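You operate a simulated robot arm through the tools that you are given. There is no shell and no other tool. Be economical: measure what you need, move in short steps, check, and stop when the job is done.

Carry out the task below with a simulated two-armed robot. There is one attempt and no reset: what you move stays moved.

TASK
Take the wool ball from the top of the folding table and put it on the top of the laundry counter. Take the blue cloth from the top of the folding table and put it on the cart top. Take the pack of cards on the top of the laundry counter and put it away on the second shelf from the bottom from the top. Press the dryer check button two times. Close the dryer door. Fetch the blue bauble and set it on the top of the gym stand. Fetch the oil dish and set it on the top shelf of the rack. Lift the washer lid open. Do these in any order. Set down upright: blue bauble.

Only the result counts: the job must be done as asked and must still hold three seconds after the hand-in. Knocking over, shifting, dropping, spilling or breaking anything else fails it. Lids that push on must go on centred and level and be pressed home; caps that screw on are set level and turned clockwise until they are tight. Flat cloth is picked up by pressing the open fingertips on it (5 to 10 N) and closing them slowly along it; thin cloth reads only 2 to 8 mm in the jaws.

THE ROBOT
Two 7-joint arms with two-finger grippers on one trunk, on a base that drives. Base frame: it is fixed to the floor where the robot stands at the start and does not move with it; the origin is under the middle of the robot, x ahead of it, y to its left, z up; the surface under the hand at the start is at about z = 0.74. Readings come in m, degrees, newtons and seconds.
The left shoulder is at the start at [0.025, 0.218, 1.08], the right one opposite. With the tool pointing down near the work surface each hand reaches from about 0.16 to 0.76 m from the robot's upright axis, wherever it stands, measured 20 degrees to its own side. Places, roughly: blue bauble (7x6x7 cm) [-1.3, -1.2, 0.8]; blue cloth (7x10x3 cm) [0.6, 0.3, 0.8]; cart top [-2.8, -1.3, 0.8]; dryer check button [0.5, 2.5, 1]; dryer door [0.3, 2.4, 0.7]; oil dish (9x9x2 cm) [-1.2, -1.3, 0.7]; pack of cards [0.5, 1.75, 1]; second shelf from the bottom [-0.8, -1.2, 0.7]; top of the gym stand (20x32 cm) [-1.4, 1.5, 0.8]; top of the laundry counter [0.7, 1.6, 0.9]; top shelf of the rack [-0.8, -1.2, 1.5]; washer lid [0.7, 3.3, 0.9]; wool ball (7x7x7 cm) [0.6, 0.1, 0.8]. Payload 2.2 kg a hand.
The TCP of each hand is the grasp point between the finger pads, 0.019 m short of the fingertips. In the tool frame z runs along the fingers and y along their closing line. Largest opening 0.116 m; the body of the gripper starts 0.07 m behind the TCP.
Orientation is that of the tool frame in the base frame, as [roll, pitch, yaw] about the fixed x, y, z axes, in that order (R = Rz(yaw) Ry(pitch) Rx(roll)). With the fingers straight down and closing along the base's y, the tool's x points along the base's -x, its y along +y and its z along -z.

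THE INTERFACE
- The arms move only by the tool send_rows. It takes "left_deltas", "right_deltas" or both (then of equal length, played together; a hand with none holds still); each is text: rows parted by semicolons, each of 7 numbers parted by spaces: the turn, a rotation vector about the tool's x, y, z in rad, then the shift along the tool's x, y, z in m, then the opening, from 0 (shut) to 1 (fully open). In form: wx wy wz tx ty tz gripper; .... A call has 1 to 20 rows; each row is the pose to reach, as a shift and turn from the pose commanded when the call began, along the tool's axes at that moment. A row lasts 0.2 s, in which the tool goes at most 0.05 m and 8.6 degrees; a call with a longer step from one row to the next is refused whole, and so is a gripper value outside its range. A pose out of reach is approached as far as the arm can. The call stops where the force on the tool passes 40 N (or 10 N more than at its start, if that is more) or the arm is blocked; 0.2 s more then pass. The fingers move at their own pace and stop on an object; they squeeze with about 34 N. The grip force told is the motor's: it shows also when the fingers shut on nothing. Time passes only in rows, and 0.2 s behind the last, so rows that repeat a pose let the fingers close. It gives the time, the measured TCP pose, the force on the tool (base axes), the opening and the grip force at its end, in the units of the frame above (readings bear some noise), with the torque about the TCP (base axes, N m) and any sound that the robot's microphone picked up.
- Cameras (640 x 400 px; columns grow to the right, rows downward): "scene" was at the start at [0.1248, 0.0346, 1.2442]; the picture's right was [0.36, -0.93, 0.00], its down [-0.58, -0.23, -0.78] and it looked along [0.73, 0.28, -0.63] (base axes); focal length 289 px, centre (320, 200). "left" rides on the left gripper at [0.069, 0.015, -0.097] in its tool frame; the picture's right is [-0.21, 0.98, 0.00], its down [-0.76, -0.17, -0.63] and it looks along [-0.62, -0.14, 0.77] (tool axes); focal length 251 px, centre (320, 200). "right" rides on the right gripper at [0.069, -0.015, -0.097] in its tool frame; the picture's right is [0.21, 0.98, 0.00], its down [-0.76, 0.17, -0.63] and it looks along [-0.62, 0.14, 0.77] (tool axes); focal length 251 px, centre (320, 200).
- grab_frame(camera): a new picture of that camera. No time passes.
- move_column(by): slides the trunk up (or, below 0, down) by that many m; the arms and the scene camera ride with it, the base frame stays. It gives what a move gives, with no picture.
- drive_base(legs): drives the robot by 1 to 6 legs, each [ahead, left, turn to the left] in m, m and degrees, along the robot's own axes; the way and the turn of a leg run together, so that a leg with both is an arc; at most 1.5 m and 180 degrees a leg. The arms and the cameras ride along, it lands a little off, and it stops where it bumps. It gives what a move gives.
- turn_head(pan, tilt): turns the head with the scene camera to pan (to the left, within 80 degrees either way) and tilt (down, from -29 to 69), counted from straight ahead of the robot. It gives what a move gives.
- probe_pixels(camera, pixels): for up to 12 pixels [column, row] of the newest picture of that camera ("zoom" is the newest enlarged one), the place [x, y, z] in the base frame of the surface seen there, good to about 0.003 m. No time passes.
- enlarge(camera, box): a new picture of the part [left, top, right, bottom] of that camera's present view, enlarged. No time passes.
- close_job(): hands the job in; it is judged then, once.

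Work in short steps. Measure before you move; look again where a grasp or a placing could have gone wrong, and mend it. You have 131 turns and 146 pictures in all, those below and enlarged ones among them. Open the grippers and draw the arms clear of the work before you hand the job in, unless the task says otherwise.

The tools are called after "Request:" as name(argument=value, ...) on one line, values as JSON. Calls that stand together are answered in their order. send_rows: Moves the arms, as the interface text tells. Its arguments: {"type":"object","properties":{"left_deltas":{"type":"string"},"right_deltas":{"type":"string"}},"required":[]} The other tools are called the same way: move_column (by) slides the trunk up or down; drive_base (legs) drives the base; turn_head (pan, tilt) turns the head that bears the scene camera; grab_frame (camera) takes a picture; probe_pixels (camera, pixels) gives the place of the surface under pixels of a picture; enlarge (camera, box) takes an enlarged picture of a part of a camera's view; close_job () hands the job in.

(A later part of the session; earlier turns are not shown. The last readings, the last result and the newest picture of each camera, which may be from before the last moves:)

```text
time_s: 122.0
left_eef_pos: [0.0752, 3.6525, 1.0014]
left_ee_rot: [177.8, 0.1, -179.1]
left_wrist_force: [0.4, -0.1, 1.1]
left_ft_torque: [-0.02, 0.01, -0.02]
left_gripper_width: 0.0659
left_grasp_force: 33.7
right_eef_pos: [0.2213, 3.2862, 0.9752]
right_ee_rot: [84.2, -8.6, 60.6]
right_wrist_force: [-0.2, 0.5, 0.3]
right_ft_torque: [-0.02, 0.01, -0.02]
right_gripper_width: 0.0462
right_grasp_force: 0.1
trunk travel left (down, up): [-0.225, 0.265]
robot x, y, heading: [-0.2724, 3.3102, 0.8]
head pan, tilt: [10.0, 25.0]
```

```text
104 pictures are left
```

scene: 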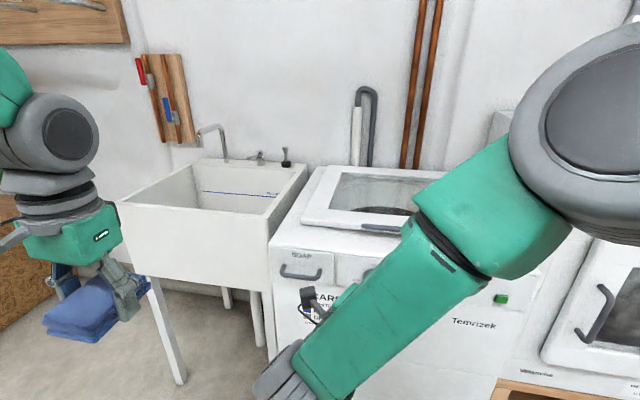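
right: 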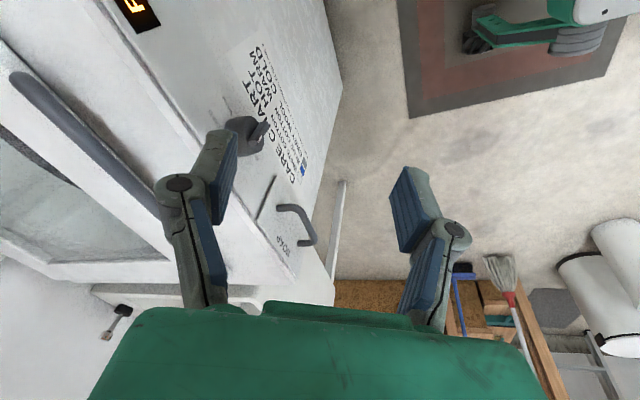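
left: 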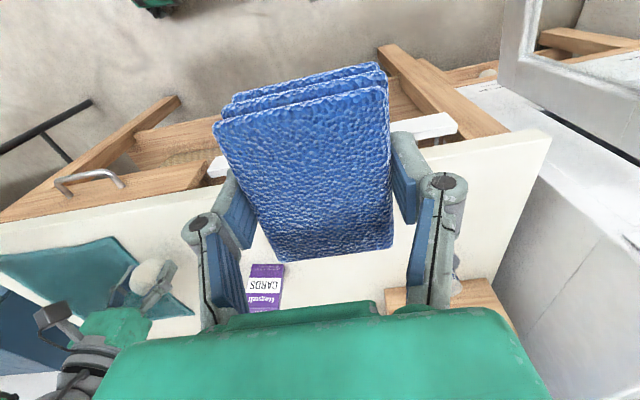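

The hand now closes vertically but points 30° right (over-undone yaw). I turn it 30° left and move to a pre-grasp in front of the bar.

Request:
send_rows(right_deltas="0.01 0.065 0.007 0.009 -0.0115 0.022 0.35; 0.02 0.13 0.013 0.018 -0.023 0.044 0.35; 0.029 0.194 0.02 0.0265 -0.034 0.066 0.35; 0.039 0.258 0.026 0.035 -0.046 0.088 0.35; 0.049 0.323 0.033 0.044 -0.057 0.11 0.35; 0.058 0.387 0.039 0.053 -0.069 0.132 0.35; 0.068 0.452 0.046 0.062 -0.08 0.154 0.35; 0.078 0.516 0.052 0.0706 -0.0916 0.1756 0.35; 0.078 0.516 0.052 0.0706 -0.0916 0.1756 0.35; 0.078 0.516 0.052 0.0706 -0.0916 0.1756 0.35; 0.078 0.516 0.052 0.0706 -0.0916 0.1756 0.35; 0.078 0.516 0.052 0.0706 -0.0916 0.1756 0.35")

Request:
grab_frame(camera="right")

Request:
grab_frame(camera="scene")

```text
time_s: 124.6
left_eef_pos: [0.0752, 3.6522, 1.0019]
left_ee_rot: [177.8, 0.3, -179.1]
left_wrist_force: [0.0, 0.7, -0.8]
left_ft_torque: [-0.01, 0.01, 0.0]
left_gripper_width: 0.0656
left_grasp_force: 33.7
right_eef_pos: [0.4182, 3.2746, 0.9119]
right_ee_rot: [83.9, -7.9, 91.6]
right_wrist_force: [-4.5, 0.6, 10.0]
right_ft_torque: [0.04, 0.21, 0.01]
right_gripper_width: 0.0357
right_grasp_force: 0.1
trunk travel left (down, up): [-0.225, 0.265]
robot x, y, heading: [-0.2746, 3.3118, 0.9]
head pan, tilt: [10.0, 25.0]
```

```text
103 pictures are left
```

right: 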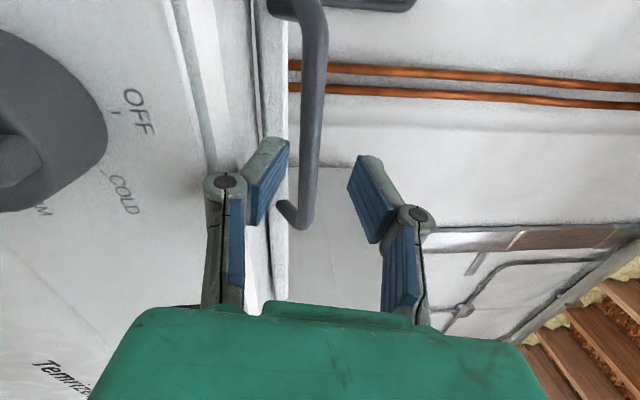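

```text
102 pictures are left
```

scene: 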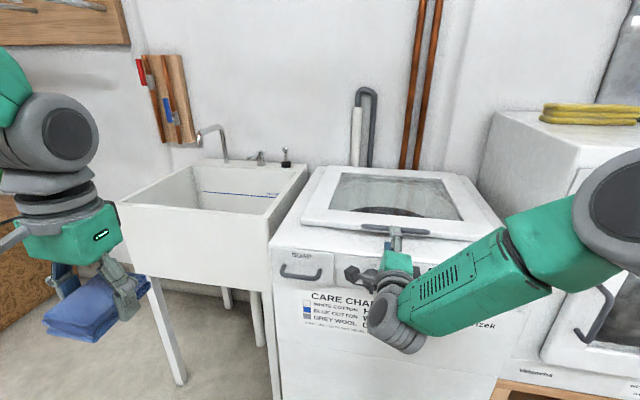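

The bar sits between the fingers, but the force shows the lower finger touching the washer edge. I back up/raise, pitch the hand 31° down, and return to a pre-grasp.

Request:
send_rows(right_deltas="0 0 0 0.0077 0.0523 -0.0246 0.3; 0.1 -0.014 0.001 0.0077 0.0523 -0.0246 0.3; 0.2 -0.028 0.003 0.0077 0.0523 -0.0246 0.3; 0.3 -0.042 0.004 0.0077 0.0523 -0.0246 0.3; 0.4 -0.056 0.005 0.0077 0.0523 -0.0246 0.25; 0.5 -0.07 0.006 0.0077 0.0523 -0.0246 0.25; 0.535 -0.075 0.007 0.0077 0.0523 -0.0246 0.25; 0.535 -0.075 0.007 0.003 0.037 -0.006 0.25; 0.535 -0.075 0.007 -0.0022 0.0214 0.0122 0.25; 0.535 -0.075 0.007 -0.0022 0.0214 0.0122 0.25; 0.535 -0.075 0.007 -0.0022 0.0214 0.0122 0.25")

Request:
grab_frame(camera="right")

```text
refused: row 1 steps farther than a row can; nothing moved
```

```text
101 pictures are left
```

right: 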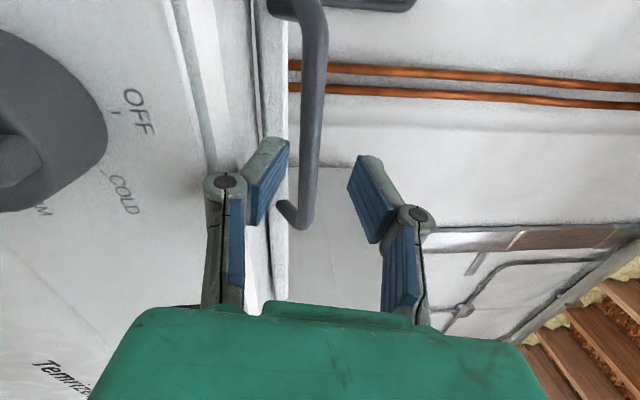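

Row 1 was too long; I split it.

Request:
send_rows(right_deltas="0 0 0 0.002 0.01 -0.0246 0.3; 0 0 0 0.0077 0.0523 -0.0246 0.3; 0.1 -0.014 0.001 0.0077 0.0523 -0.0246 0.3; 0.2 -0.028 0.003 0.0077 0.0523 -0.0246 0.3; 0.3 -0.042 0.004 0.0077 0.0523 -0.0246 0.3; 0.4 -0.056 0.005 0.0077 0.0523 -0.0246 0.25; 0.5 -0.07 0.006 0.0077 0.0523 -0.0246 0.25; 0.535 -0.075 0.007 0.0077 0.0523 -0.0246 0.25; 0.535 -0.075 0.007 0.003 0.037 -0.006 0.25; 0.535 -0.075 0.007 -0.0022 0.0214 0.0122 0.25; 0.535 -0.075 0.007 -0.0022 0.0214 0.0122 0.25; 0.535 -0.075 0.007 -0.0022 0.0214 0.0122 0.25")

Request:
grab_frame(camera="right")

Request:
grab_frame(camera="scene")

Request:
probe_pixels(camera="right", pixels=[[320, 100], [310, 130], [315, 160], [305, 180], [280, 230]])

```text
time_s: 127.2
left_eef_pos: [0.0759, 3.653, 0.9991]
left_ee_rot: [177.8, 0.0, -179.0]
left_wrist_force: [-0.2, -0.3, -0.3]
left_ft_torque: [0.02, 0.03, 0.01]
left_gripper_width: 0.0661
left_grasp_force: 34.2
right_eef_pos: [0.4287, 3.2682, 0.933]
right_ee_rot: [115.4, -7.6, 87.1]
right_wrist_force: [-0.5, -1.0, -0.3]
right_ft_torque: [0.0, 0.0, -0.03]
right_gripper_width: 0.0289
right_grasp_force: 0.0
trunk travel left (down, up): [-0.225, 0.265]
robot x, y, heading: [-0.2762, 3.3096, 0.8]
head pan, tilt: [10.0, 25.0]
```

```text
100 pictures are left
```

right: 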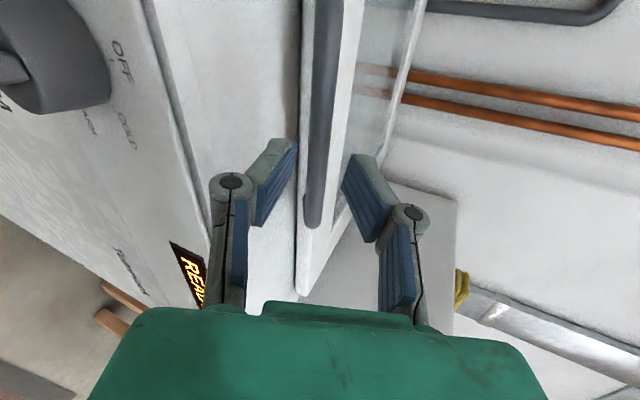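

```text
99 pictures are left
```

scene: 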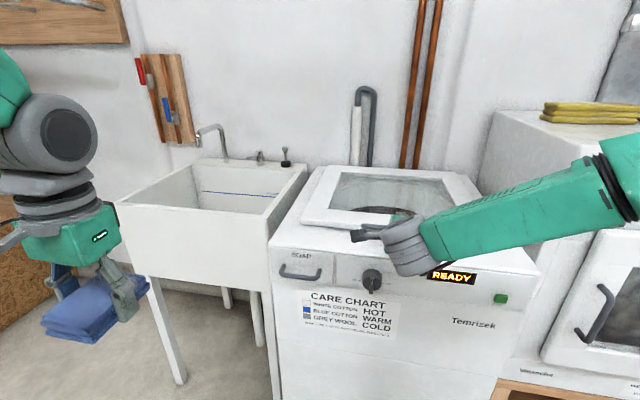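

```text
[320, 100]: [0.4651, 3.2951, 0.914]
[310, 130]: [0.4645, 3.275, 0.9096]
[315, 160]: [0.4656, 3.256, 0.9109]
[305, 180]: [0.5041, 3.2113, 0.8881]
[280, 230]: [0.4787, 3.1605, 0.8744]
```

The bar (x≈0.473, z≈0.911) is aligned between the fingers. I advance 45 mm along the tool and close.

Request:
send_rows(right_deltas="0 0 0 0 0 0.02 0.25; 0 0 0 0 0 0.035 0.25; 0 0 0 0 0 0.045 0.25; 0 0 0 0 0 0.045 0.1; 0 0 0 0 0 0.045 0; 0 0 0 0 0 0.045 0; 0 0 0 0 0 0.045 0")

Request:
grab_frame(camera="right")

```text
time_s: 128.8
left_eef_pos: [0.0754, 3.6532, 0.9985]
left_ee_rot: [177.8, -0.1, -179.2]
left_wrist_force: [0.1, -0.1, 0.4]
left_ft_torque: [0.03, 0.0, 0.04]
left_gripper_width: 0.0657
left_grasp_force: 34.2
right_eef_pos: [0.4688, 3.2693, 0.9138]
right_ee_rot: [115.3, -7.4, 87.2]
right_wrist_force: [3.5, 0.3, 0.7]
right_ft_torque: [-1.12, 0.01, 0.62]
right_gripper_width: 0.0112
right_grasp_force: 38.3
trunk travel left (down, up): [-0.225, 0.265]
robot x, y, heading: [-0.2789, 3.3096, 0.7]
head pan, tilt: [10.0, 25.0]
```

```text
98 pictures are left
```

right: 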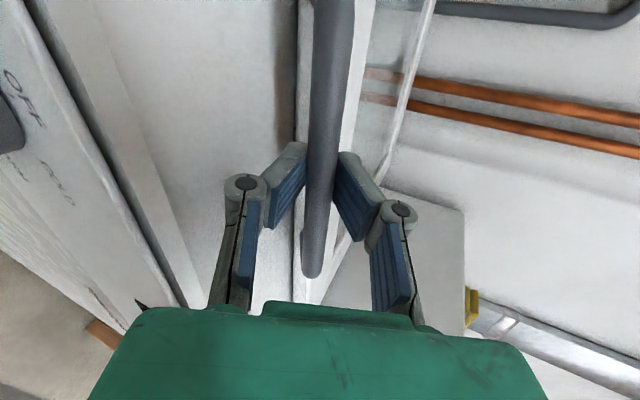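

Bar gripped, but opening the lid from here would exceed reach. I release, raise clear, drive 0.2 m nearer, and then re-grip.

Request:
send_rows(right_deltas="0 0 0 0 0 0 0.25; 0 0 0 0 0 0 0.25; 0 0 0 0 0 -0.03 0.25; 0 0 0 0 0 -0.055 0.25; 0 0 0 0.004 0.027 -0.068 0.25; 0 0 0 0.008 0.054 -0.08 0.25; 0 0 0 0.012 0.081 -0.093 0.25; 0 0 0 0.0155 0.1076 -0.106 0.25; 0 0 0 0.0155 0.1076 -0.106 0.25")

Request:
drive_base(legs=[[0.2, 0, 0]])

```text
time_s: 130.8
left_eef_pos: [0.0761, 3.6527, 1.0004]
left_ee_rot: [177.8, 0.0, -179.1]
left_wrist_force: [0.9, -0.2, -0.1]
left_ft_torque: [0.02, 0.0, 0.04]
left_gripper_width: 0.0657
left_grasp_force: 34.6
right_eef_pos: [0.4186, 3.2681, 1.0572]
right_ee_rot: [115.4, -7.6, 87.0]
right_wrist_force: [-0.4, -0.7, 0.1]
right_ft_torque: [-0.01, -0.01, -0.01]
right_gripper_width: 0.029
right_grasp_force: 0.1
trunk travel left (down, up): [-0.225, 0.265]
robot x, y, heading: [-0.2737, 3.309, 0.7]
head pan, tilt: [10.0, 25.0]
```

```text
time_s: 132.4
left_eef_pos: [0.2701, 3.6575, 0.999]
left_ee_rot: [177.8, 0.1, -178.9]
left_wrist_force: [0.2, 0.4, 0.0]
left_ft_torque: [-0.04, 0.02, 0.02]
left_gripper_width: 0.066
left_grasp_force: 34.1
right_eef_pos: [0.6154, 3.2748, 1.0568]
right_ee_rot: [115.4, -7.6, 87.4]
right_wrist_force: [0.2, 0.6, 0.5]
right_ft_torque: [0.01, -0.03, 0.01]
right_gripper_width: 0.0293
right_grasp_force: 0.0
trunk travel left (down, up): [-0.225, 0.265]
robot x, y, heading: [-0.0764, 3.3136, 1.2]
head pan, tilt: [10.0, 25.0]
```

Now I retract the hand 0.19 m in x, then lower to the pre-grasp.

Request:
send_rows(right_deltas="0 0 0 -0.003 -0.016 -0.034 0.25; 0 0 0 -0.006 -0.032 -0.069 0.25; 0 0 0 -0.009 -0.047 -0.103 0.25; 0 0 0 -0.012 -0.063 -0.138 0.25; 0 0 0 -0.015 -0.079 -0.172 0.25; 0 0 0 -0.019 -0.107 -0.159 0.25; 0 0 0 -0.023 -0.134 -0.146 0.25; 0 0 0 -0.027 -0.162 -0.133 0.25; 0 0 0 -0.031 -0.189 -0.12 0.25; 0 0 0 -0.031 -0.189 -0.12 0.25")

Request:
grab_frame(camera="right")

Request:
probe_pixels(camera="right", pixels=[[320, 100], [315, 130], [318, 160]])

```text
time_s: 134.6
left_eef_pos: [0.2665, 3.6567, 0.9983]
left_ee_rot: [177.7, -0.2, -179.0]
left_wrist_force: [-1.3, -0.4, -0.3]
left_ft_torque: [0.03, 0.0, 0.02]
left_gripper_width: 0.0659
left_grasp_force: 34.0
right_eef_pos: [0.4215, 3.2673, 0.9369]
right_ee_rot: [115.1, -7.5, 87.6]
right_wrist_force: [-0.6, 0.2, -0.6]
right_ft_torque: [-0.01, 0.01, -0.01]
right_gripper_width: 0.0293
right_grasp_force: 0.0
trunk travel left (down, up): [-0.225, 0.265]
robot x, y, heading: [-0.0815, 3.3143, 0.9]
head pan, tilt: [10.0, 25.0]
```

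```text
97 pictures are left
```

right: 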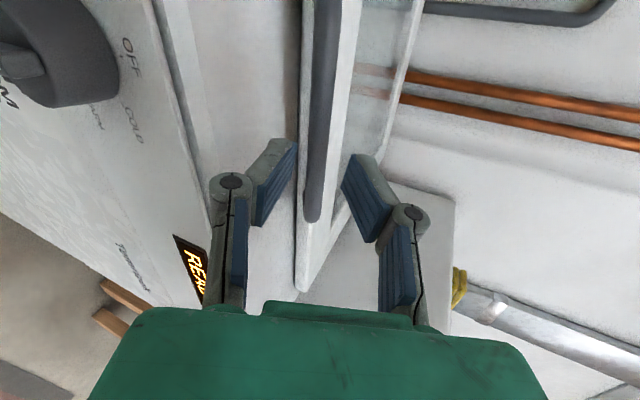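

```text
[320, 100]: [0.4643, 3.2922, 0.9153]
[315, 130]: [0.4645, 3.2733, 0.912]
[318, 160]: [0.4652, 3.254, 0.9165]
```

Aligned again. I advance, close on the bar, and begin lifting along the hinge arc to about 15°.

Request:
send_rows(right_deltas="0 0 0 0 0 0.02 0.25; 0 0 0 0 0 0.04 0.25; 0 0 0 0 0 0.053 0.25; 0 0 0 0 0 0.053 0.1; 0 0 0 0 0 0.053 0; 0 0 0 0 0 0.053 0; 0 0 0 0 0 0.053 0")

Request:
send_rows(right_deltas="0 0 0 0.0026 0.018 -0.006 0; 0 0 0 0.0052 0.0367 -0.0122 0; 0 0 0 0.008 0.055 -0.017 0; 0 0 0 0.0105 0.0743 -0.021 0; 0 0 0 0.013 0.093 -0.024 0; 0 0 0 0.0159 0.1125 -0.0265 0; 0 0 0 0.0159 0.1125 -0.0265 0")

Request:
grab_frame(camera="scene")

```text
time_s: 136.2
left_eef_pos: [0.2679, 3.6576, 0.9988]
left_ee_rot: [177.9, -0.3, -178.8]
left_wrist_force: [-0.4, -0.5, -0.9]
left_ft_torque: [0.03, 0.02, -0.03]
left_gripper_width: 0.0659
left_grasp_force: 34.3
right_eef_pos: [0.4714, 3.2666, 0.9126]
right_ee_rot: [115.3, -7.6, 87.4]
right_wrist_force: [5.1, -0.8, 0.3]
right_ft_torque: [-1.11, -0.02, 0.53]
right_gripper_width: 0.0097
right_grasp_force: 37.1
trunk travel left (down, up): [-0.225, 0.265]
robot x, y, heading: [-0.0785, 3.313, 1.1]
head pan, tilt: [10.0, 25.0]
```

```text
time_s: 137.8
left_eef_pos: [0.268, 3.6567, 0.9985]
left_ee_rot: [177.9, -0.1, -178.9]
left_wrist_force: [0.1, -0.1, -1.2]
left_ft_torque: [0.0, -0.04, 0.0]
left_gripper_width: 0.0659
left_grasp_force: 33.8
right_eef_pos: [0.4946, 3.2672, 1.029]
right_ee_rot: [115.1, -7.6, 87.4]
right_wrist_force: [0.8, -1.0, 1.7]
right_ft_torque: [-0.94, 0.02, 0.37]
right_gripper_width: 0.0067
right_grasp_force: 35.1
trunk travel left (down, up): [-0.225, 0.265]
robot x, y, heading: [-0.0824, 3.309, 1.1]
head pan, tilt: [10.0, 25.0]
```

```text
96 pictures are left
```

scene: 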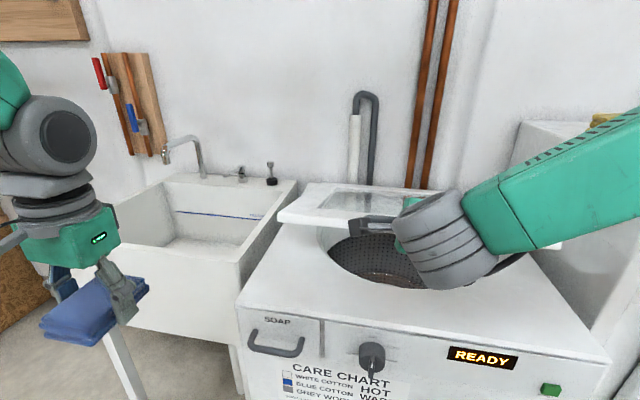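

Lid is rising in grip. I continue along the arc to ~40° while pitching the hand slightly with it.

Request:
send_rows(right_deltas="0.025 -0.0035 0 0.0026 0.0193 -0.0013 0; 0.05 -0.007 0 0.0053 0.0386 -0.0022 0; 0.074 -0.01 0 0.008 0.058 -0.0016 0; 0.099 -0.014 0 0.0107 0.0772 -0.0008 0; 0.124 -0.017 0 0.0133 0.0965 0.001 0; 0.149 -0.02 0 0.0159 0.1155 0.0038 0; 0.173 -0.024 0 0.0185 0.1345 0.0075 0; 0.198 -0.027 0 0.0211 0.1534 0.0118 0; 0.223 -0.03 0 0.0236 0.172 0.0173 0; 0.248 -0.034 0 0.0261 0.1904 0.0231 0")

Request:
grab_frame(camera="scene")

Request:
grab_frame(camera="right")

```text
time_s: 140.0
left_eef_pos: [0.2688, 3.6573, 0.9977]
left_ee_rot: [177.8, -0.3, -178.9]
left_wrist_force: [0.0, -0.4, -0.1]
left_ft_torque: [0.03, 0.0, 0.0]
left_gripper_width: 0.0657
left_grasp_force: 33.9
right_eef_pos: [0.5976, 3.2674, 1.1916]
right_ee_rot: [129.7, -6.6, 85.8]
right_wrist_force: [-1.0, -0.2, 0.3]
right_ft_torque: [-0.01, 0.0, 0.0]
right_gripper_width: 0.0
right_grasp_force: 28.8
trunk travel left (down, up): [-0.225, 0.265]
robot x, y, heading: [-0.082, 3.3151, 1.0]
head pan, tilt: [10.0, 25.0]
```

```text
95 pictures are left
```

scene: 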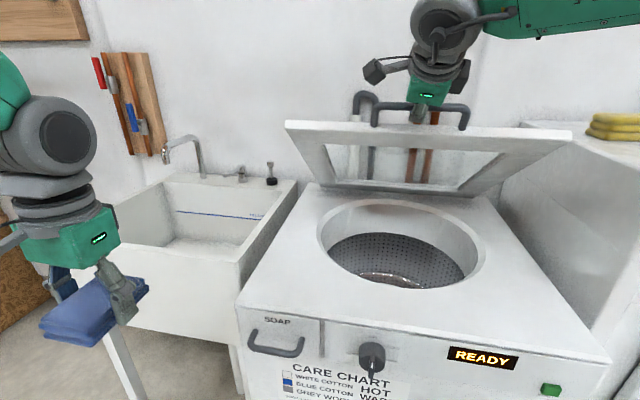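

```text
94 pictures are left
```

right: 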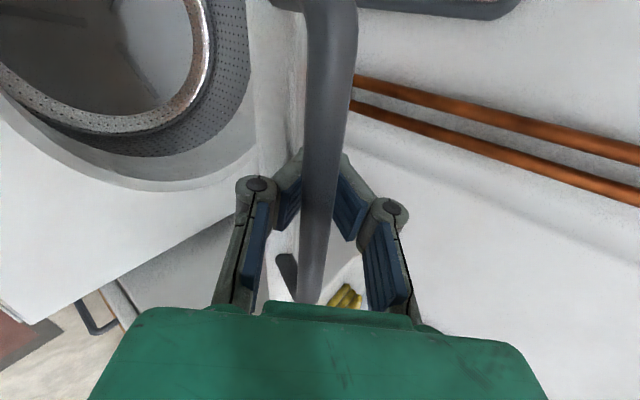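

The fingers have shut past the bar, so it is hooked inside the hand, lid ≈40° open. I continue along the arc by another 20–30°.

Request:
send_rows(right_deltas="0 0 0 0.0035 0.041 0.006 0; 0 0 0 0.007 0.081 0.0137 0; 0 0 0 0.01 0.121 0.027 0; 0 0 0 0.0136 0.1596 0.0412 0; 0 0 0 0.016 0.196 0.061 0; 0 0 0 0.019 0.232 0.082 0; 0 0 0 0.019 0.232 0.082 0")

Request:
grab_frame(camera="scene")

```text
time_s: 141.6
left_eef_pos: [0.2665, 3.6594, 0.9975]
left_ee_rot: [177.9, -0.3, -178.8]
left_wrist_force: [-0.1, 0.0, -1.1]
left_ft_torque: [-0.01, 0.01, 0.0]
left_gripper_width: 0.0659
left_grasp_force: 33.9
right_eef_pos: [0.6998, 3.2468, 1.2691]
right_ee_rot: [129.5, -6.5, 85.8]
right_wrist_force: [0.7, -0.1, 0.2]
right_ft_torque: [0.04, 0.01, -0.03]
right_gripper_width: 0.0
right_grasp_force: 28.5
right hand out of reach, approached as far as the arm can: row 3, 4, 5, 6, 7
trunk travel left (down, up): [-0.225, 0.265]
robot x, y, heading: [-0.0748, 3.3127, 1.0]
head pan, tilt: [10.0, 25.0]
```

```text
93 pictures are left
```

scene: 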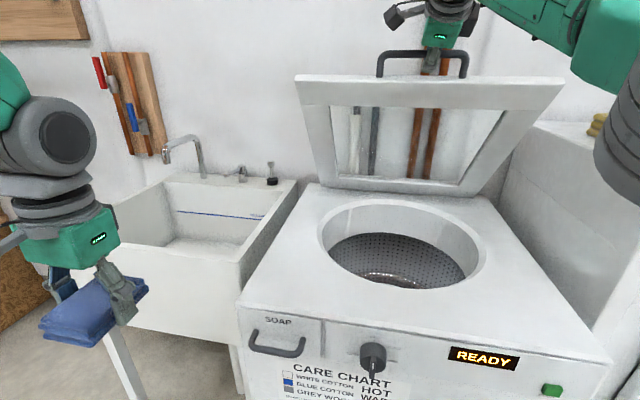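

Lid is about 60° open and the arm is at its reach. I probe the lid edge to get its angle.

Request:
probe_pixels(camera="scene", pixels=[[340, 88], [540, 88], [330, 187], [480, 190], [385, 70], [310, 80], [350, 95]])

```text
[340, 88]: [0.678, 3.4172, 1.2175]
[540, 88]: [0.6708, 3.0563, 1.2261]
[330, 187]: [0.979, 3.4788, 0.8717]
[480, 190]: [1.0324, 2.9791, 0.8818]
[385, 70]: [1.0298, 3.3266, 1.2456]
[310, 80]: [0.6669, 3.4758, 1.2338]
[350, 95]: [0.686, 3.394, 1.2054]
```

Lid is at ≈55°. I drive ahead 0.06 m with the hand hooked, and lift the trunk 0.04 m to follow the arc.

Request:
drive_base(legs=[[0.03, 0, 0]])

Request:
move_column(by=0.03)

Request:
drive_base(legs=[[0.04, 0, 0]])

Request:
grab_frame(camera="scene")

```text
time_s: 142.4
left_eef_pos: [0.298, 3.6569, 0.9969]
left_ee_rot: [177.8, -0.3, -178.9]
left_wrist_force: [-0.2, -0.2, -0.5]
left_ft_torque: [0.01, 0.02, 0.01]
left_gripper_width: 0.0659
left_grasp_force: 34.3
right_eef_pos: [0.73, 3.2432, 1.2691]
right_ee_rot: [129.5, -6.5, 85.8]
right_wrist_force: [4.5, -2.5, 1.8]
right_ft_torque: [0.13, -1.33, 0.82]
right_gripper_width: 0.0001
right_grasp_force: 28.2
trunk travel left (down, up): [-0.225, 0.265]
robot x, y, heading: [-0.0495, 3.3136, 1.1]
head pan, tilt: [10.0, 25.0]
```

```text
time_s: 143.1
left_eef_pos: [0.2895, 3.6566, 1.0149]
left_ee_rot: [177.7, -2.7, -178.8]
left_wrist_force: [-0.3, 0.2, -0.6]
left_ft_torque: [0.0, -0.01, 0.01]
left_gripper_width: 0.0658
left_grasp_force: 33.8
right_eef_pos: [0.7363, 3.2456, 1.2968]
right_ee_rot: [130.4, -6.3, 85.5]
right_wrist_force: [13.8, -4.2, -24.1]
right_ft_torque: [-0.43, -0.55, 0.09]
right_gripper_width: 0.0003
right_grasp_force: 28.2
trunk travel left (down, up): [-0.254, 0.236]
robot x, y, heading: [-0.0469, 3.3163, 1.2]
head pan, tilt: [10.0, 25.0]
stopped: the force on the tool passed its limit at 42 N (the readings are from after the stop); the commanded pose is now the measured one
```

```text
time_s: 144.0
left_eef_pos: [0.3261, 3.6562, 1.0207]
left_ee_rot: [177.7, -1.7, -178.9]
left_wrist_force: [0.6, -0.5, -0.4]
left_ft_torque: [0.01, -0.01, 0.0]
left_gripper_width: 0.0659
left_grasp_force: 33.5
right_eef_pos: [0.7668, 3.2469, 1.3051]
right_ee_rot: [129.5, -6.7, 85.5]
right_wrist_force: [0.4, -0.5, -0.6]
right_ft_torque: [0.01, 0.02, 0.0]
right_gripper_width: 0.0
right_grasp_force: 28.2
trunk travel left (down, up): [-0.254, 0.236]
robot x, y, heading: [-0.0056, 3.3151, 1.2]
head pan, tilt: [10.0, 25.0]
```

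```text
92 pictures are left
```

scene: 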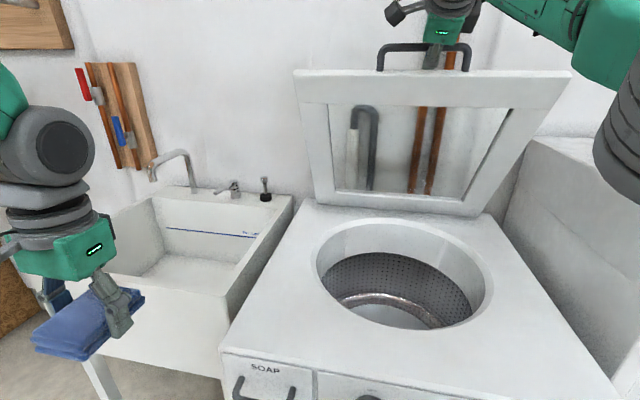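

It follows. I drive ahead another 0.05 m and check the lid angle.

Request:
drive_base(legs=[[0.05, 0, 0]])

Request:
grab_frame(camera="scene")

Request:
probe_pixels(camera="scene", pixels=[[340, 85], [540, 88], [310, 80], [360, 195]])

```text
time_s: 144.9
left_eef_pos: [0.3739, 3.6571, 1.0173]
left_ee_rot: [177.6, -2.1, -178.8]
left_wrist_force: [1.5, -1.1, -0.6]
left_ft_torque: [0.02, 0.02, 0.02]
left_gripper_width: 0.0658
left_grasp_force: 34.3
right_eef_pos: [0.8173, 3.2459, 1.3058]
right_ee_rot: [129.7, -6.7, 85.5]
right_wrist_force: [0.5, -0.2, -0.9]
right_ft_torque: [0.01, 0.02, -0.01]
right_gripper_width: 0.0
right_grasp_force: 28.9
trunk travel left (down, up): [-0.254, 0.236]
robot x, y, heading: [0.0441, 3.3143, 1.0]
head pan, tilt: [10.0, 25.0]
```

```text
91 pictures are left
```

scene: 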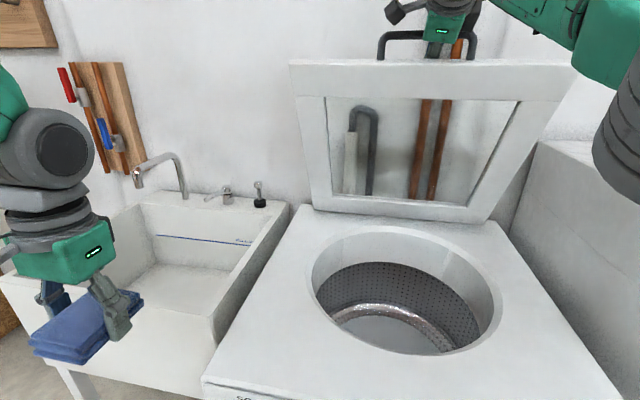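

```text
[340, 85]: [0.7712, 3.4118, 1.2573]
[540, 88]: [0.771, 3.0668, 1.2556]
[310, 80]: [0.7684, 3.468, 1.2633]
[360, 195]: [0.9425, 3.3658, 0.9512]
```

Lid is at ≈69°. I drive another 0.05 m.

Request:
drive_base(legs=[[0.05, 0, 0]])

Request:
grab_frame(camera="scene")

Request:
probe_pixels(camera="scene", pixels=[[340, 75], [540, 78], [310, 72], [360, 195]])

```text
time_s: 145.9
left_eef_pos: [0.4051, 3.6557, 1.0138]
left_ee_rot: [177.6, -3.1, -178.7]
left_wrist_force: [0.2, 0.6, -0.8]
left_ft_torque: [0.03, 0.01, -0.02]
left_gripper_width: 0.066
left_grasp_force: 33.2
right_eef_pos: [0.8528, 3.2448, 1.32]
right_ee_rot: [128.5, -6.7, 85.8]
right_wrist_force: [0.1, -0.5, -0.3]
right_ft_torque: [0.02, -0.01, 0.0]
right_gripper_width: 0.0
right_grasp_force: 28.2
trunk travel left (down, up): [-0.254, 0.236]
robot x, y, heading: [0.0798, 3.3179, 1.4]
head pan, tilt: [10.0, 25.0]
stopped in leg 1: the robot was blocked; the commanded pose is now the measured one
```

```text
90 pictures are left
```

scene: 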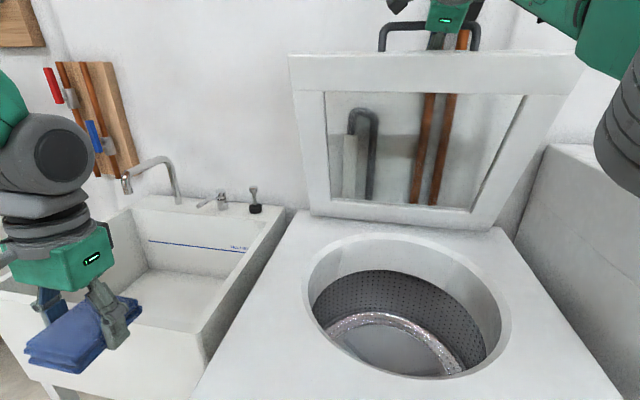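

```text
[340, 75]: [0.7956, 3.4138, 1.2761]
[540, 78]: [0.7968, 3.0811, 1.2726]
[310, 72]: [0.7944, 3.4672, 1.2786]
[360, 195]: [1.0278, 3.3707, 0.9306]
```

The base is blocked at x=0.08; lid ≈72°. I try pushing the lid farther with the arm and see the force.

Request:
send_rows(right_deltas="0 0 0 0 0.013 0.012 0; 0 0 0 0 0.026 0.023 0; 0 0 0 0 0.039 0.035 0; 0 0 0 0 0.045 0.05 0")

Request:
grab_frame(camera="scene")

Request:
probe_pixels(camera="scene", pixels=[[340, 75], [540, 78], [310, 72], [400, 212]])

```text
time_s: 146.9
left_eef_pos: [0.4022, 3.6593, 1.0171]
left_ee_rot: [177.8, -2.5, -178.8]
left_wrist_force: [0.0, -0.6, -0.7]
left_ft_torque: [-0.01, -0.03, -0.01]
left_gripper_width: 0.066
left_grasp_force: 33.8
right_eef_pos: [0.8529, 3.2437, 1.3207]
right_ee_rot: [128.0, -6.5, 86.3]
right_wrist_force: [-8.5, 20.9, 26.5]
right_ft_torque: [-1.39, 1.22, -1.46]
right_gripper_width: 0.0001
right_grasp_force: 28.4
right hand out of reach, approached as far as the arm can: row 1, 2, 3, 4
trunk travel left (down, up): [-0.254, 0.236]
robot x, y, heading: [0.0805, 3.3171, 0.8]
head pan, tilt: [10.0, 25.0]
```

```text
89 pictures are left
```

scene: 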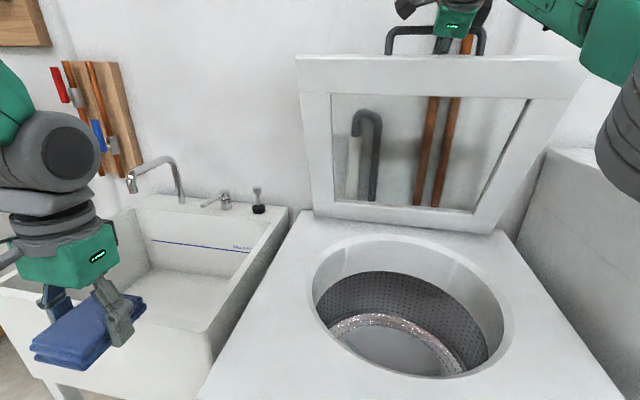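

```text
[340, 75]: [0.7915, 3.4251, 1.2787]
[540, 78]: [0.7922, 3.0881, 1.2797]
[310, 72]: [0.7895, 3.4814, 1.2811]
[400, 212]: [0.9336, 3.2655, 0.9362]
```

More reach isn't available from above. I open the fingers and slip off the handle backward, then check if the lid stays.

Request:
send_rows(right_deltas="0 0 0 0 -0.005 0 0.3; 0 0 0 0 -0.01 0 0.5; 0 0 0 0 -0.01 0 0.5; 0 0 0 0 -0.01 -0.03 0.5; 0 0 0 0 -0.01 -0.06 0.5; 0 0 0 0 -0.01 -0.1 0.5; 0 0 0 0 -0.01 -0.14 0.5; 0 0 0 0 -0.01 -0.17 0.5")

Request:
grab_frame(camera="scene")

Request:
probe_pixels(camera="scene", pixels=[[340, 75], [540, 78], [310, 72], [400, 212]])

```text
time_s: 148.0
left_eef_pos: [0.403, 3.6432, 1.0093]
left_ee_rot: [176.8, -4.7, -178.8]
left_wrist_force: [-1.4, 0.4, -0.8]
left_ft_torque: [0.03, -0.08, -0.02]
left_gripper_width: 0.0658
left_grasp_force: 34.4
right_eef_pos: [0.843, 3.2423, 1.3193]
right_ee_rot: [131.3, -5.7, 87.1]
right_wrist_force: [21.8, 1.3, -40.6]
right_ft_torque: [-0.28, -3.86, -0.24]
right_gripper_width: 0.046
right_grasp_force: 0.1
right hand out of reach, approached as far as the arm can: row 2, 3, 4, 5
trunk travel left (down, up): [-0.254, 0.236]
robot x, y, heading: [0.0814, 3.3168, 1.0]
head pan, tilt: [10.0, 25.0]
stopped in row 5 (right hand): the force on the tool passed its limit at 64 N (the readings are from after the stop); the commanded pose is now the measured one
```

```text
88 pictures are left
```

scene: 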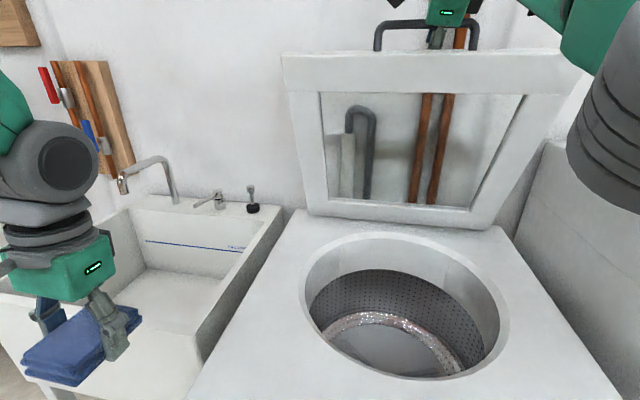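

```text
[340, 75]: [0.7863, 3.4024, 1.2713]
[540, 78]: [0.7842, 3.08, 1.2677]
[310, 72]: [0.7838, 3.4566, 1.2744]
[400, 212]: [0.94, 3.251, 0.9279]
```

Something is caught (force 64 N). I look through the wrist camera.

Request:
grab_frame(camera="right")

```text
87 pictures are left
```

right: 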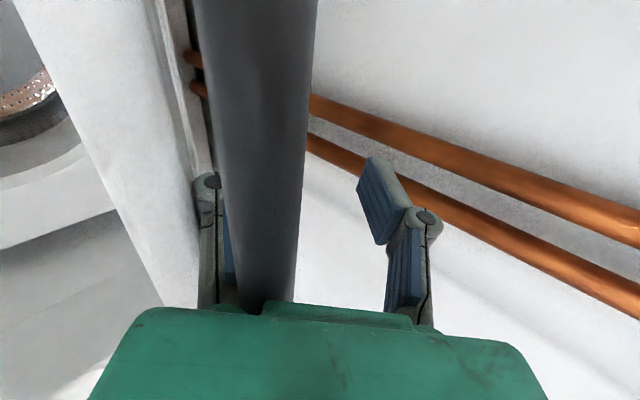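

The bar lies against the lower finger near the palm. I relieve the load, narrow the opening, and retreat slowly.

Request:
send_rows(right_deltas="0 0 0 0 0 0.01 0.4; 0 0 0 0 0 0.01 0.3; 0 0 0 0 0 0.01 0.22; 0 0 0 0 0 0.01 0.22")

Request:
grab_frame(camera="right")

```text
time_s: 149.0
left_eef_pos: [0.3994, 3.6487, 1.0137]
left_ee_rot: [177.0, -3.7, -178.9]
left_wrist_force: [-0.2, 0.1, 0.1]
left_ft_torque: [-0.02, -0.02, 0.02]
left_gripper_width: 0.066
left_grasp_force: 33.9
right_eef_pos: [0.8428, 3.237, 1.3291]
right_ee_rot: [129.8, -6.7, 85.8]
right_wrist_force: [-0.2, 0.2, 0.4]
right_ft_torque: [0.01, 0.0, 0.03]
right_gripper_width: 0.0254
right_grasp_force: 0.0
trunk travel left (down, up): [-0.254, 0.236]
robot x, y, heading: [0.08, 3.3185, 1.2]
head pan, tilt: [10.0, 25.0]
```

```text
86 pictures are left
```

right: 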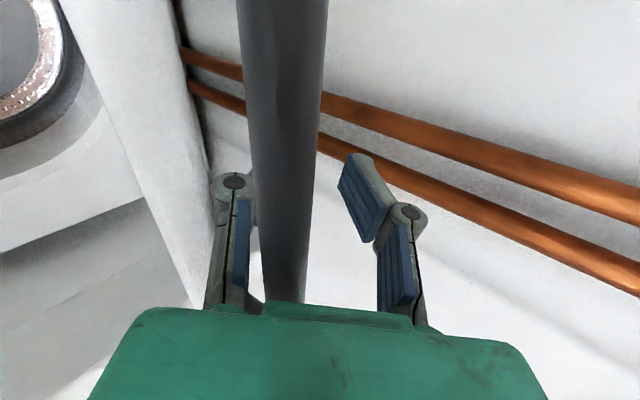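

Forces are zero now. I open slightly to ~40 mm and back out slowly with small steps.

Request:
send_rows(right_deltas="0 0 0 0 -0.004 0 0.33; 0 0 0 0 -0.006 -0.01 0.33; 0 0 0 0 -0.006 -0.02 0.33; 0 0 0 0 -0.006 -0.03 0.33; 0 0 0 0 -0.006 -0.04 0.33; 0 0 0 0 -0.006 -0.05 0.33")

Request:
grab_frame(camera="right")

```text
time_s: 150.3
left_eef_pos: [0.3968, 3.6436, 1.0053]
left_ee_rot: [177.1, -5.4, -178.8]
left_wrist_force: [-0.1, -0.5, 0.2]
left_ft_torque: [0.0, -0.06, 0.03]
left_gripper_width: 0.066
left_grasp_force: 33.6
right_eef_pos: [0.8223, 3.2445, 1.3458]
right_ee_rot: [131.8, -5.6, 86.2]
right_wrist_force: [17.0, -10.9, -42.8]
right_ft_torque: [-0.4, -1.49, -0.31]
right_gripper_width: 0.0442
right_grasp_force: 4.7
right hand out of reach, approached as far as the arm can: row 2, 3, 4, 5, 6
trunk travel left (down, up): [-0.254, 0.236]
robot x, y, heading: [0.0831, 3.3136, 1.0]
head pan, tilt: [10.0, 25.0]
stopped in row 6 (right hand): the force on the tool passed its limit at 46 N (the readings are from after the stop); the commanded pose is now the measured one
```

```text
85 pictures are left
```

right: 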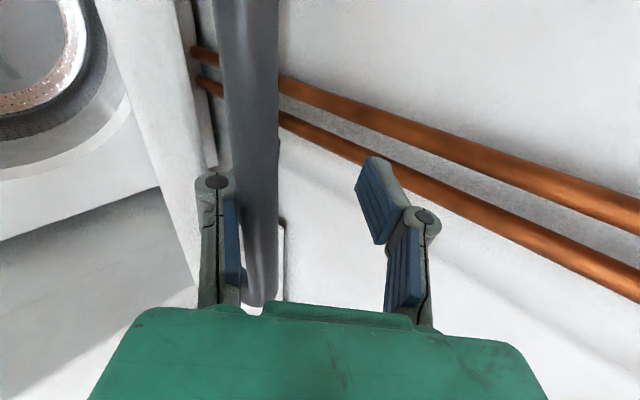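

The arm is near its limit so its own retreat drifts upward. I shift the hand 15 mm toward −y to centre the bar, then use base and trunk for the retreat.

Request:
send_rows(right_deltas="0 0 0 0 -0.008 0.004 0.4; 0 0 0 0 -0.016 0.004 0.4; 0 0 0 0 -0.02 0.0 0.4; 0 0 0 0 -0.02 0 0.4")

Request:
grab_frame(camera="right")

```text
time_s: 151.3
left_eef_pos: [0.3965, 3.6454, 1.0069]
left_ee_rot: [177.0, -5.3, -178.9]
left_wrist_force: [0.0, -0.5, -1.3]
left_ft_torque: [0.03, 0.01, -0.01]
left_gripper_width: 0.0659
left_grasp_force: 33.6
right_eef_pos: [0.8258, 3.2434, 1.3476]
right_ee_rot: [131.1, -6.5, 85.5]
right_wrist_force: [12.7, -11.9, -30.6]
right_ft_torque: [-0.44, -1.13, 0.1]
right_gripper_width: 0.0504
right_grasp_force: 3.6
right hand out of reach, approached as far as the arm can: row 1, 2, 3, 4
trunk travel left (down, up): [-0.254, 0.236]
robot x, y, heading: [0.0826, 3.3169, 1.0]
head pan, tilt: [10.0, 25.0]
```

```text
84 pictures are left
```

right: 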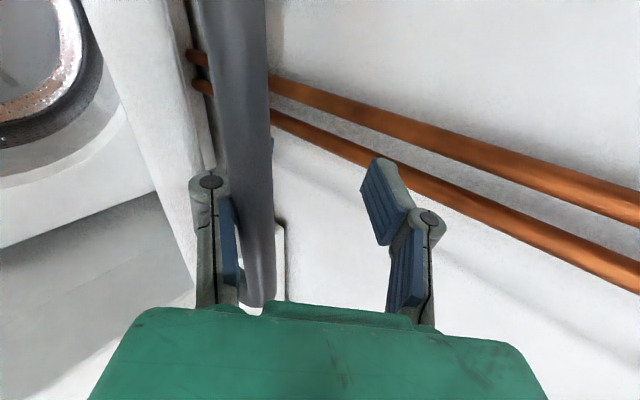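

The robot leans back 5° under load. I lower the trunk 0.03 m to unload.

Request:
move_column(by=-0.03)

Request:
grab_frame(camera="right")

Request:
grab_frame(camera="scene")

```text
time_s: 152.1
left_eef_pos: [0.3909, 3.6523, 0.9808]
left_ee_rot: [177.3, -4.2, -178.8]
left_wrist_force: [0.0, -0.5, -0.5]
left_ft_torque: [0.03, -0.05, 0.02]
left_gripper_width: 0.066
left_grasp_force: 34.3
right_eef_pos: [0.8152, 3.256, 1.3244]
right_ee_rot: [130.4, -6.3, 86.0]
right_wrist_force: [-4.2, 14.8, 6.1]
right_ft_torque: [-0.43, -0.26, -0.56]
right_gripper_width: 0.0435
right_grasp_force: 0.1
trunk travel left (down, up): [-0.224, 0.266]
robot x, y, heading: [0.0819, 3.3137, 1.2]
head pan, tilt: [10.0, 25.0]
```

```text
83 pictures are left
```

right: 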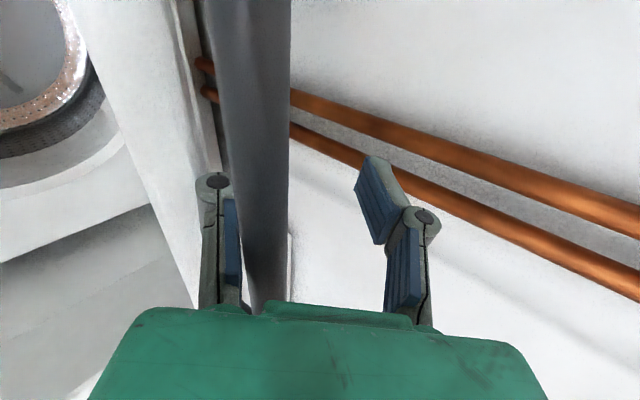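

```text
82 pictures are left
```

scene: 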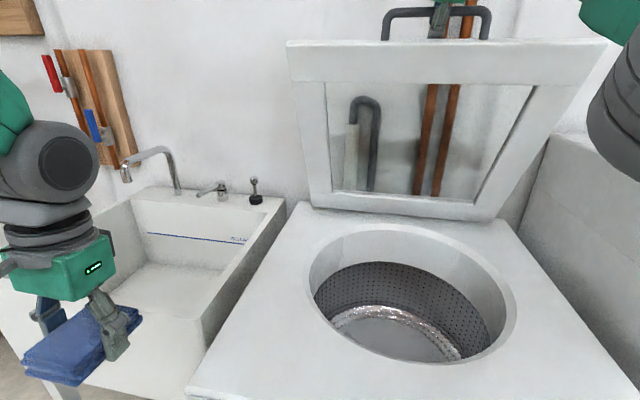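

Unloaded. I drive back 0.03 m so the bar moves toward the fingertips, and look.

Request:
drive_base(legs=[[-0.03, 0, 0]])

Request:
grab_frame(camera="right")

```text
time_s: 152.9
left_eef_pos: [0.3669, 3.6455, 0.9795]
left_ee_rot: [177.1, -4.5, -178.9]
left_wrist_force: [-0.1, 0.3, -0.3]
left_ft_torque: [0.04, 0.01, 0.0]
left_gripper_width: 0.066
left_grasp_force: 34.4
right_eef_pos: [0.7911, 3.2445, 1.3204]
right_ee_rot: [130.8, -6.5, 85.5]
right_wrist_force: [0.0, -0.2, -0.8]
right_ft_torque: [0.01, 0.01, 0.01]
right_gripper_width: 0.0465
right_grasp_force: 0.0
trunk travel left (down, up): [-0.224, 0.266]
robot x, y, heading: [0.048, 3.3103, 0.8]
head pan, tilt: [10.0, 25.0]
```

```text
81 pictures are left
```

right: 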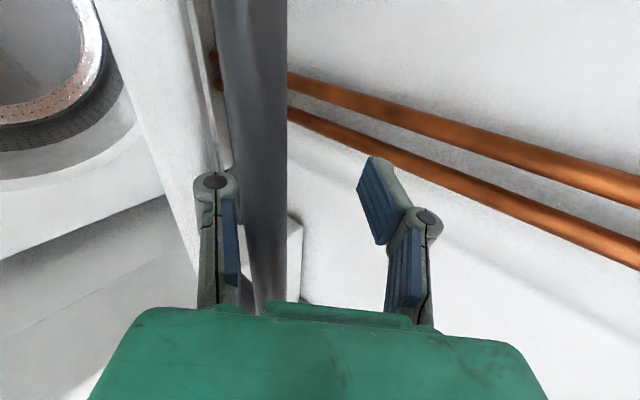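

Forces are zero. I probe the bar and lid in this view to know their place relative to the hand.

Request:
probe_pixels(camera="right", pixels=[[250, 80], [255, 150], [262, 230], [268, 280], [160, 120], [200, 80], [295, 250], [228, 240]])

Request:
grab_frame(camera="scene")

Request:
probe_pixels(camera="scene", pixels=[[340, 65], [540, 65], [400, 208], [400, 14], [440, 20]])

```text
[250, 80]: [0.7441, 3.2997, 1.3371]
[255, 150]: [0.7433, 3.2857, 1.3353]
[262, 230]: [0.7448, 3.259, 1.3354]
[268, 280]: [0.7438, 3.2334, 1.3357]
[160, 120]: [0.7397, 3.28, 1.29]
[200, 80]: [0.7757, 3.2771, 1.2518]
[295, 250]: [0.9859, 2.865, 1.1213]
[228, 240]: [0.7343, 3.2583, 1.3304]
```

```text
80 pictures are left
```

scene: 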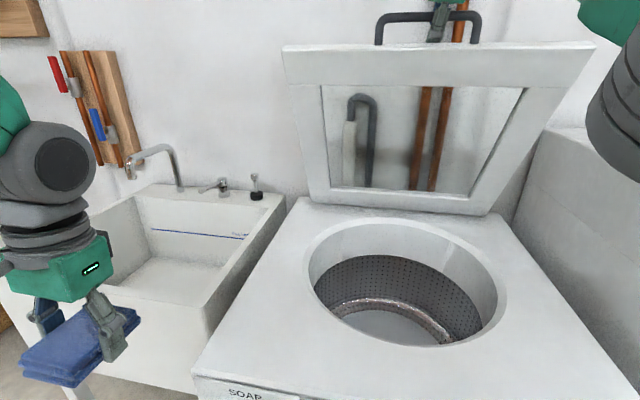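

```text
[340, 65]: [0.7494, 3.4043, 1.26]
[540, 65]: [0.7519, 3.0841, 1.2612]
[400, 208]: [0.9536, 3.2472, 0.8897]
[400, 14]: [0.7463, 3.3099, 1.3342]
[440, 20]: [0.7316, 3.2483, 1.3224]
```

The bar centre is 37 mm toward the palm and 18 mm to the lower-finger side. With the arm less stretched, I shift −y 15 mm and withdraw 90 mm along the tool.

Request:
send_rows(right_deltas="0 0 0 0 -0.008 0 0.4; 0 0 0 0 -0.014 0 0.4; 0 0 0 0 -0.014 -0.015 0.4; 0 0 0 0 -0.014 -0.03 0.4; 0 0 0 0 -0.014 -0.045 0.4; 0 0 0 0 -0.014 -0.06 0.4; 0 0 0 0 -0.014 -0.075 0.4; 0 0 0 0 -0.014 -0.095 0.4")

Request:
grab_frame(camera="right")

```text
time_s: 154.7
left_eef_pos: [0.3615, 3.6484, 0.9786]
left_ee_rot: [177.2, -4.7, -179.0]
left_wrist_force: [0.4, -0.5, -0.7]
left_ft_torque: [-0.01, -0.01, -0.01]
left_gripper_width: 0.0656
left_grasp_force: 34.2
right_eef_pos: [0.7304, 3.2565, 1.3911]
right_ee_rot: [130.7, -6.3, 85.6]
right_wrist_force: [-0.2, -0.4, 0.3]
right_ft_torque: [-0.01, -0.01, -0.01]
right_gripper_width: 0.0465
right_grasp_force: 0.0
right hand out of reach, approached as far as the arm can: row 1, 2, 3, 4, 5, 6, 7, 8
trunk travel left (down, up): [-0.224, 0.266]
robot x, y, heading: [0.0523, 3.3129, 1.0]
head pan, tilt: [10.0, 25.0]
```

```text
79 pictures are left
```

right: 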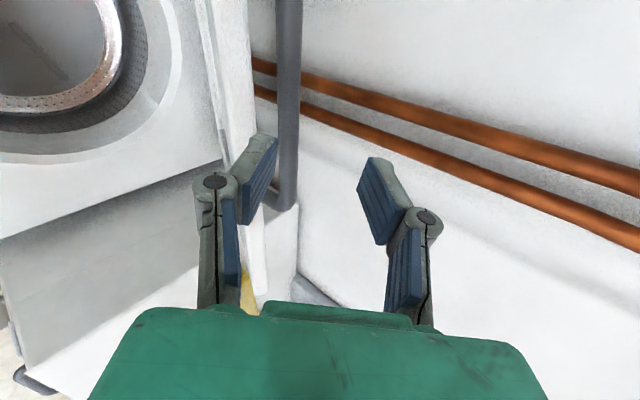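

The hand is free of the bar. I retract, close the fingers, back up 0.12 m, and see whether the lid stays.

Request:
send_rows(right_deltas="0 0 0 0 0 -0.03 0.4; 0 0 0 0 0 -0.06 0.3; 0 0 0 0 0 -0.09 0; 0 0 0 0 0 -0.12 0")

Request:
drive_base(legs=[[-0.12, 0, 0]])

Request:
grab_frame(camera="scene")

Request:
probe_pixels(camera="scene", pixels=[[340, 80], [530, 80], [400, 190], [340, 90], [340, 100]])

```text
time_s: 155.7
left_eef_pos: [0.3606, 3.6489, 0.9786]
left_ee_rot: [177.2, -4.4, -179.0]
left_wrist_force: [0.1, -0.1, 0.1]
left_ft_torque: [-0.04, 0.02, -0.01]
left_gripper_width: 0.066
left_grasp_force: 33.6
right_eef_pos: [0.6391, 3.251, 1.4753]
right_ee_rot: [130.6, -6.8, 85.2]
right_wrist_force: [-0.7, -0.4, 0.2]
right_ft_torque: [-0.02, -0.01, -0.02]
right_gripper_width: 0.0
right_grasp_force: 28.8
right hand out of reach, approached as far as the arm can: row 1, 2, 3, 4
trunk travel left (down, up): [-0.224, 0.266]
robot x, y, heading: [0.0513, 3.3182, 1.0]
head pan, tilt: [10.0, 25.0]
```

```text
time_s: 157.0
left_eef_pos: [0.2426, 3.6451, 0.9775]
left_ee_rot: [177.3, -4.7, -179.0]
left_wrist_force: [0.0, -0.3, -1.0]
left_ft_torque: [0.01, -0.04, 0.0]
left_gripper_width: 0.0658
left_grasp_force: 33.9
right_eef_pos: [0.524, 3.2484, 1.4762]
right_ee_rot: [130.5, -6.9, 85.1]
right_wrist_force: [0.2, -1.6, -0.5]
right_ft_torque: [-0.01, -0.03, 0.0]
right_gripper_width: 0.0
right_grasp_force: 28.7
trunk travel left (down, up): [-0.224, 0.266]
robot x, y, heading: [-0.0643, 3.3137, 0.9]
head pan, tilt: [10.0, 25.0]
```

```text
78 pictures are left
```

scene: 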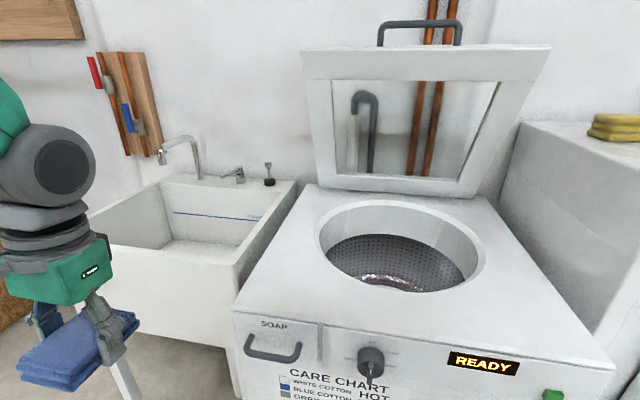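

```text
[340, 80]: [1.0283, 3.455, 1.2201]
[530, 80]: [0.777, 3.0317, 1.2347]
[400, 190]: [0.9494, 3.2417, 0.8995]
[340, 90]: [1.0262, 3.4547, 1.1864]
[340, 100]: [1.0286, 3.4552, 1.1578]
```

The lid stays at ≈68° on its own. To open it further I lower the closed hand in front of the lid to push its underside.

Request:
send_rows(right_deltas="0 0 0 -0.005 -0.0325 0.0278 0; 0 0 0 -0.01 -0.065 0.0555 0; 0 0 0 -0.015 -0.0975 0.083 0; 0 0 0 -0.02 -0.13 0.111 0; 0 0 0 -0.026 -0.1625 0.139 0; 0 0 0 -0.031 -0.195 0.1665 0; 0 0 0 -0.036 -0.2275 0.194 0; 0 0 0 -0.041 -0.26 0.222 0; 0 0 0 -0.041 -0.26 0.222 0")

Request:
grab_frame(camera="scene")

```text
time_s: 159.0
left_eef_pos: [0.2377, 3.6452, 0.9778]
left_ee_rot: [177.2, -5.1, -179.1]
left_wrist_force: [-0.4, 0.2, -0.4]
left_ft_torque: [-0.01, -0.04, 0.01]
left_gripper_width: 0.0659
left_grasp_force: 34.1
right_eef_pos: [0.6885, 3.3147, 1.2285]
right_ee_rot: [131.0, -7.0, 84.0]
right_wrist_force: [-0.3, 0.4, -1.2]
right_ft_torque: [-0.03, -0.02, -0.05]
right_gripper_width: 0.0002
right_grasp_force: 28.6
right hand out of reach, approached as far as the arm can: row 1, 2, 3, 4, 5, 6, 7, 8, 9
trunk travel left (down, up): [-0.224, 0.266]
robot x, y, heading: [-0.0668, 3.3099, 0.8]
head pan, tilt: [10.0, 25.0]
```

```text
77 pictures are left
```

scene: 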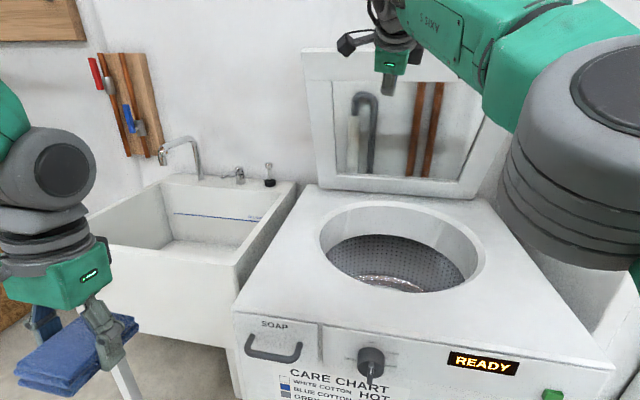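

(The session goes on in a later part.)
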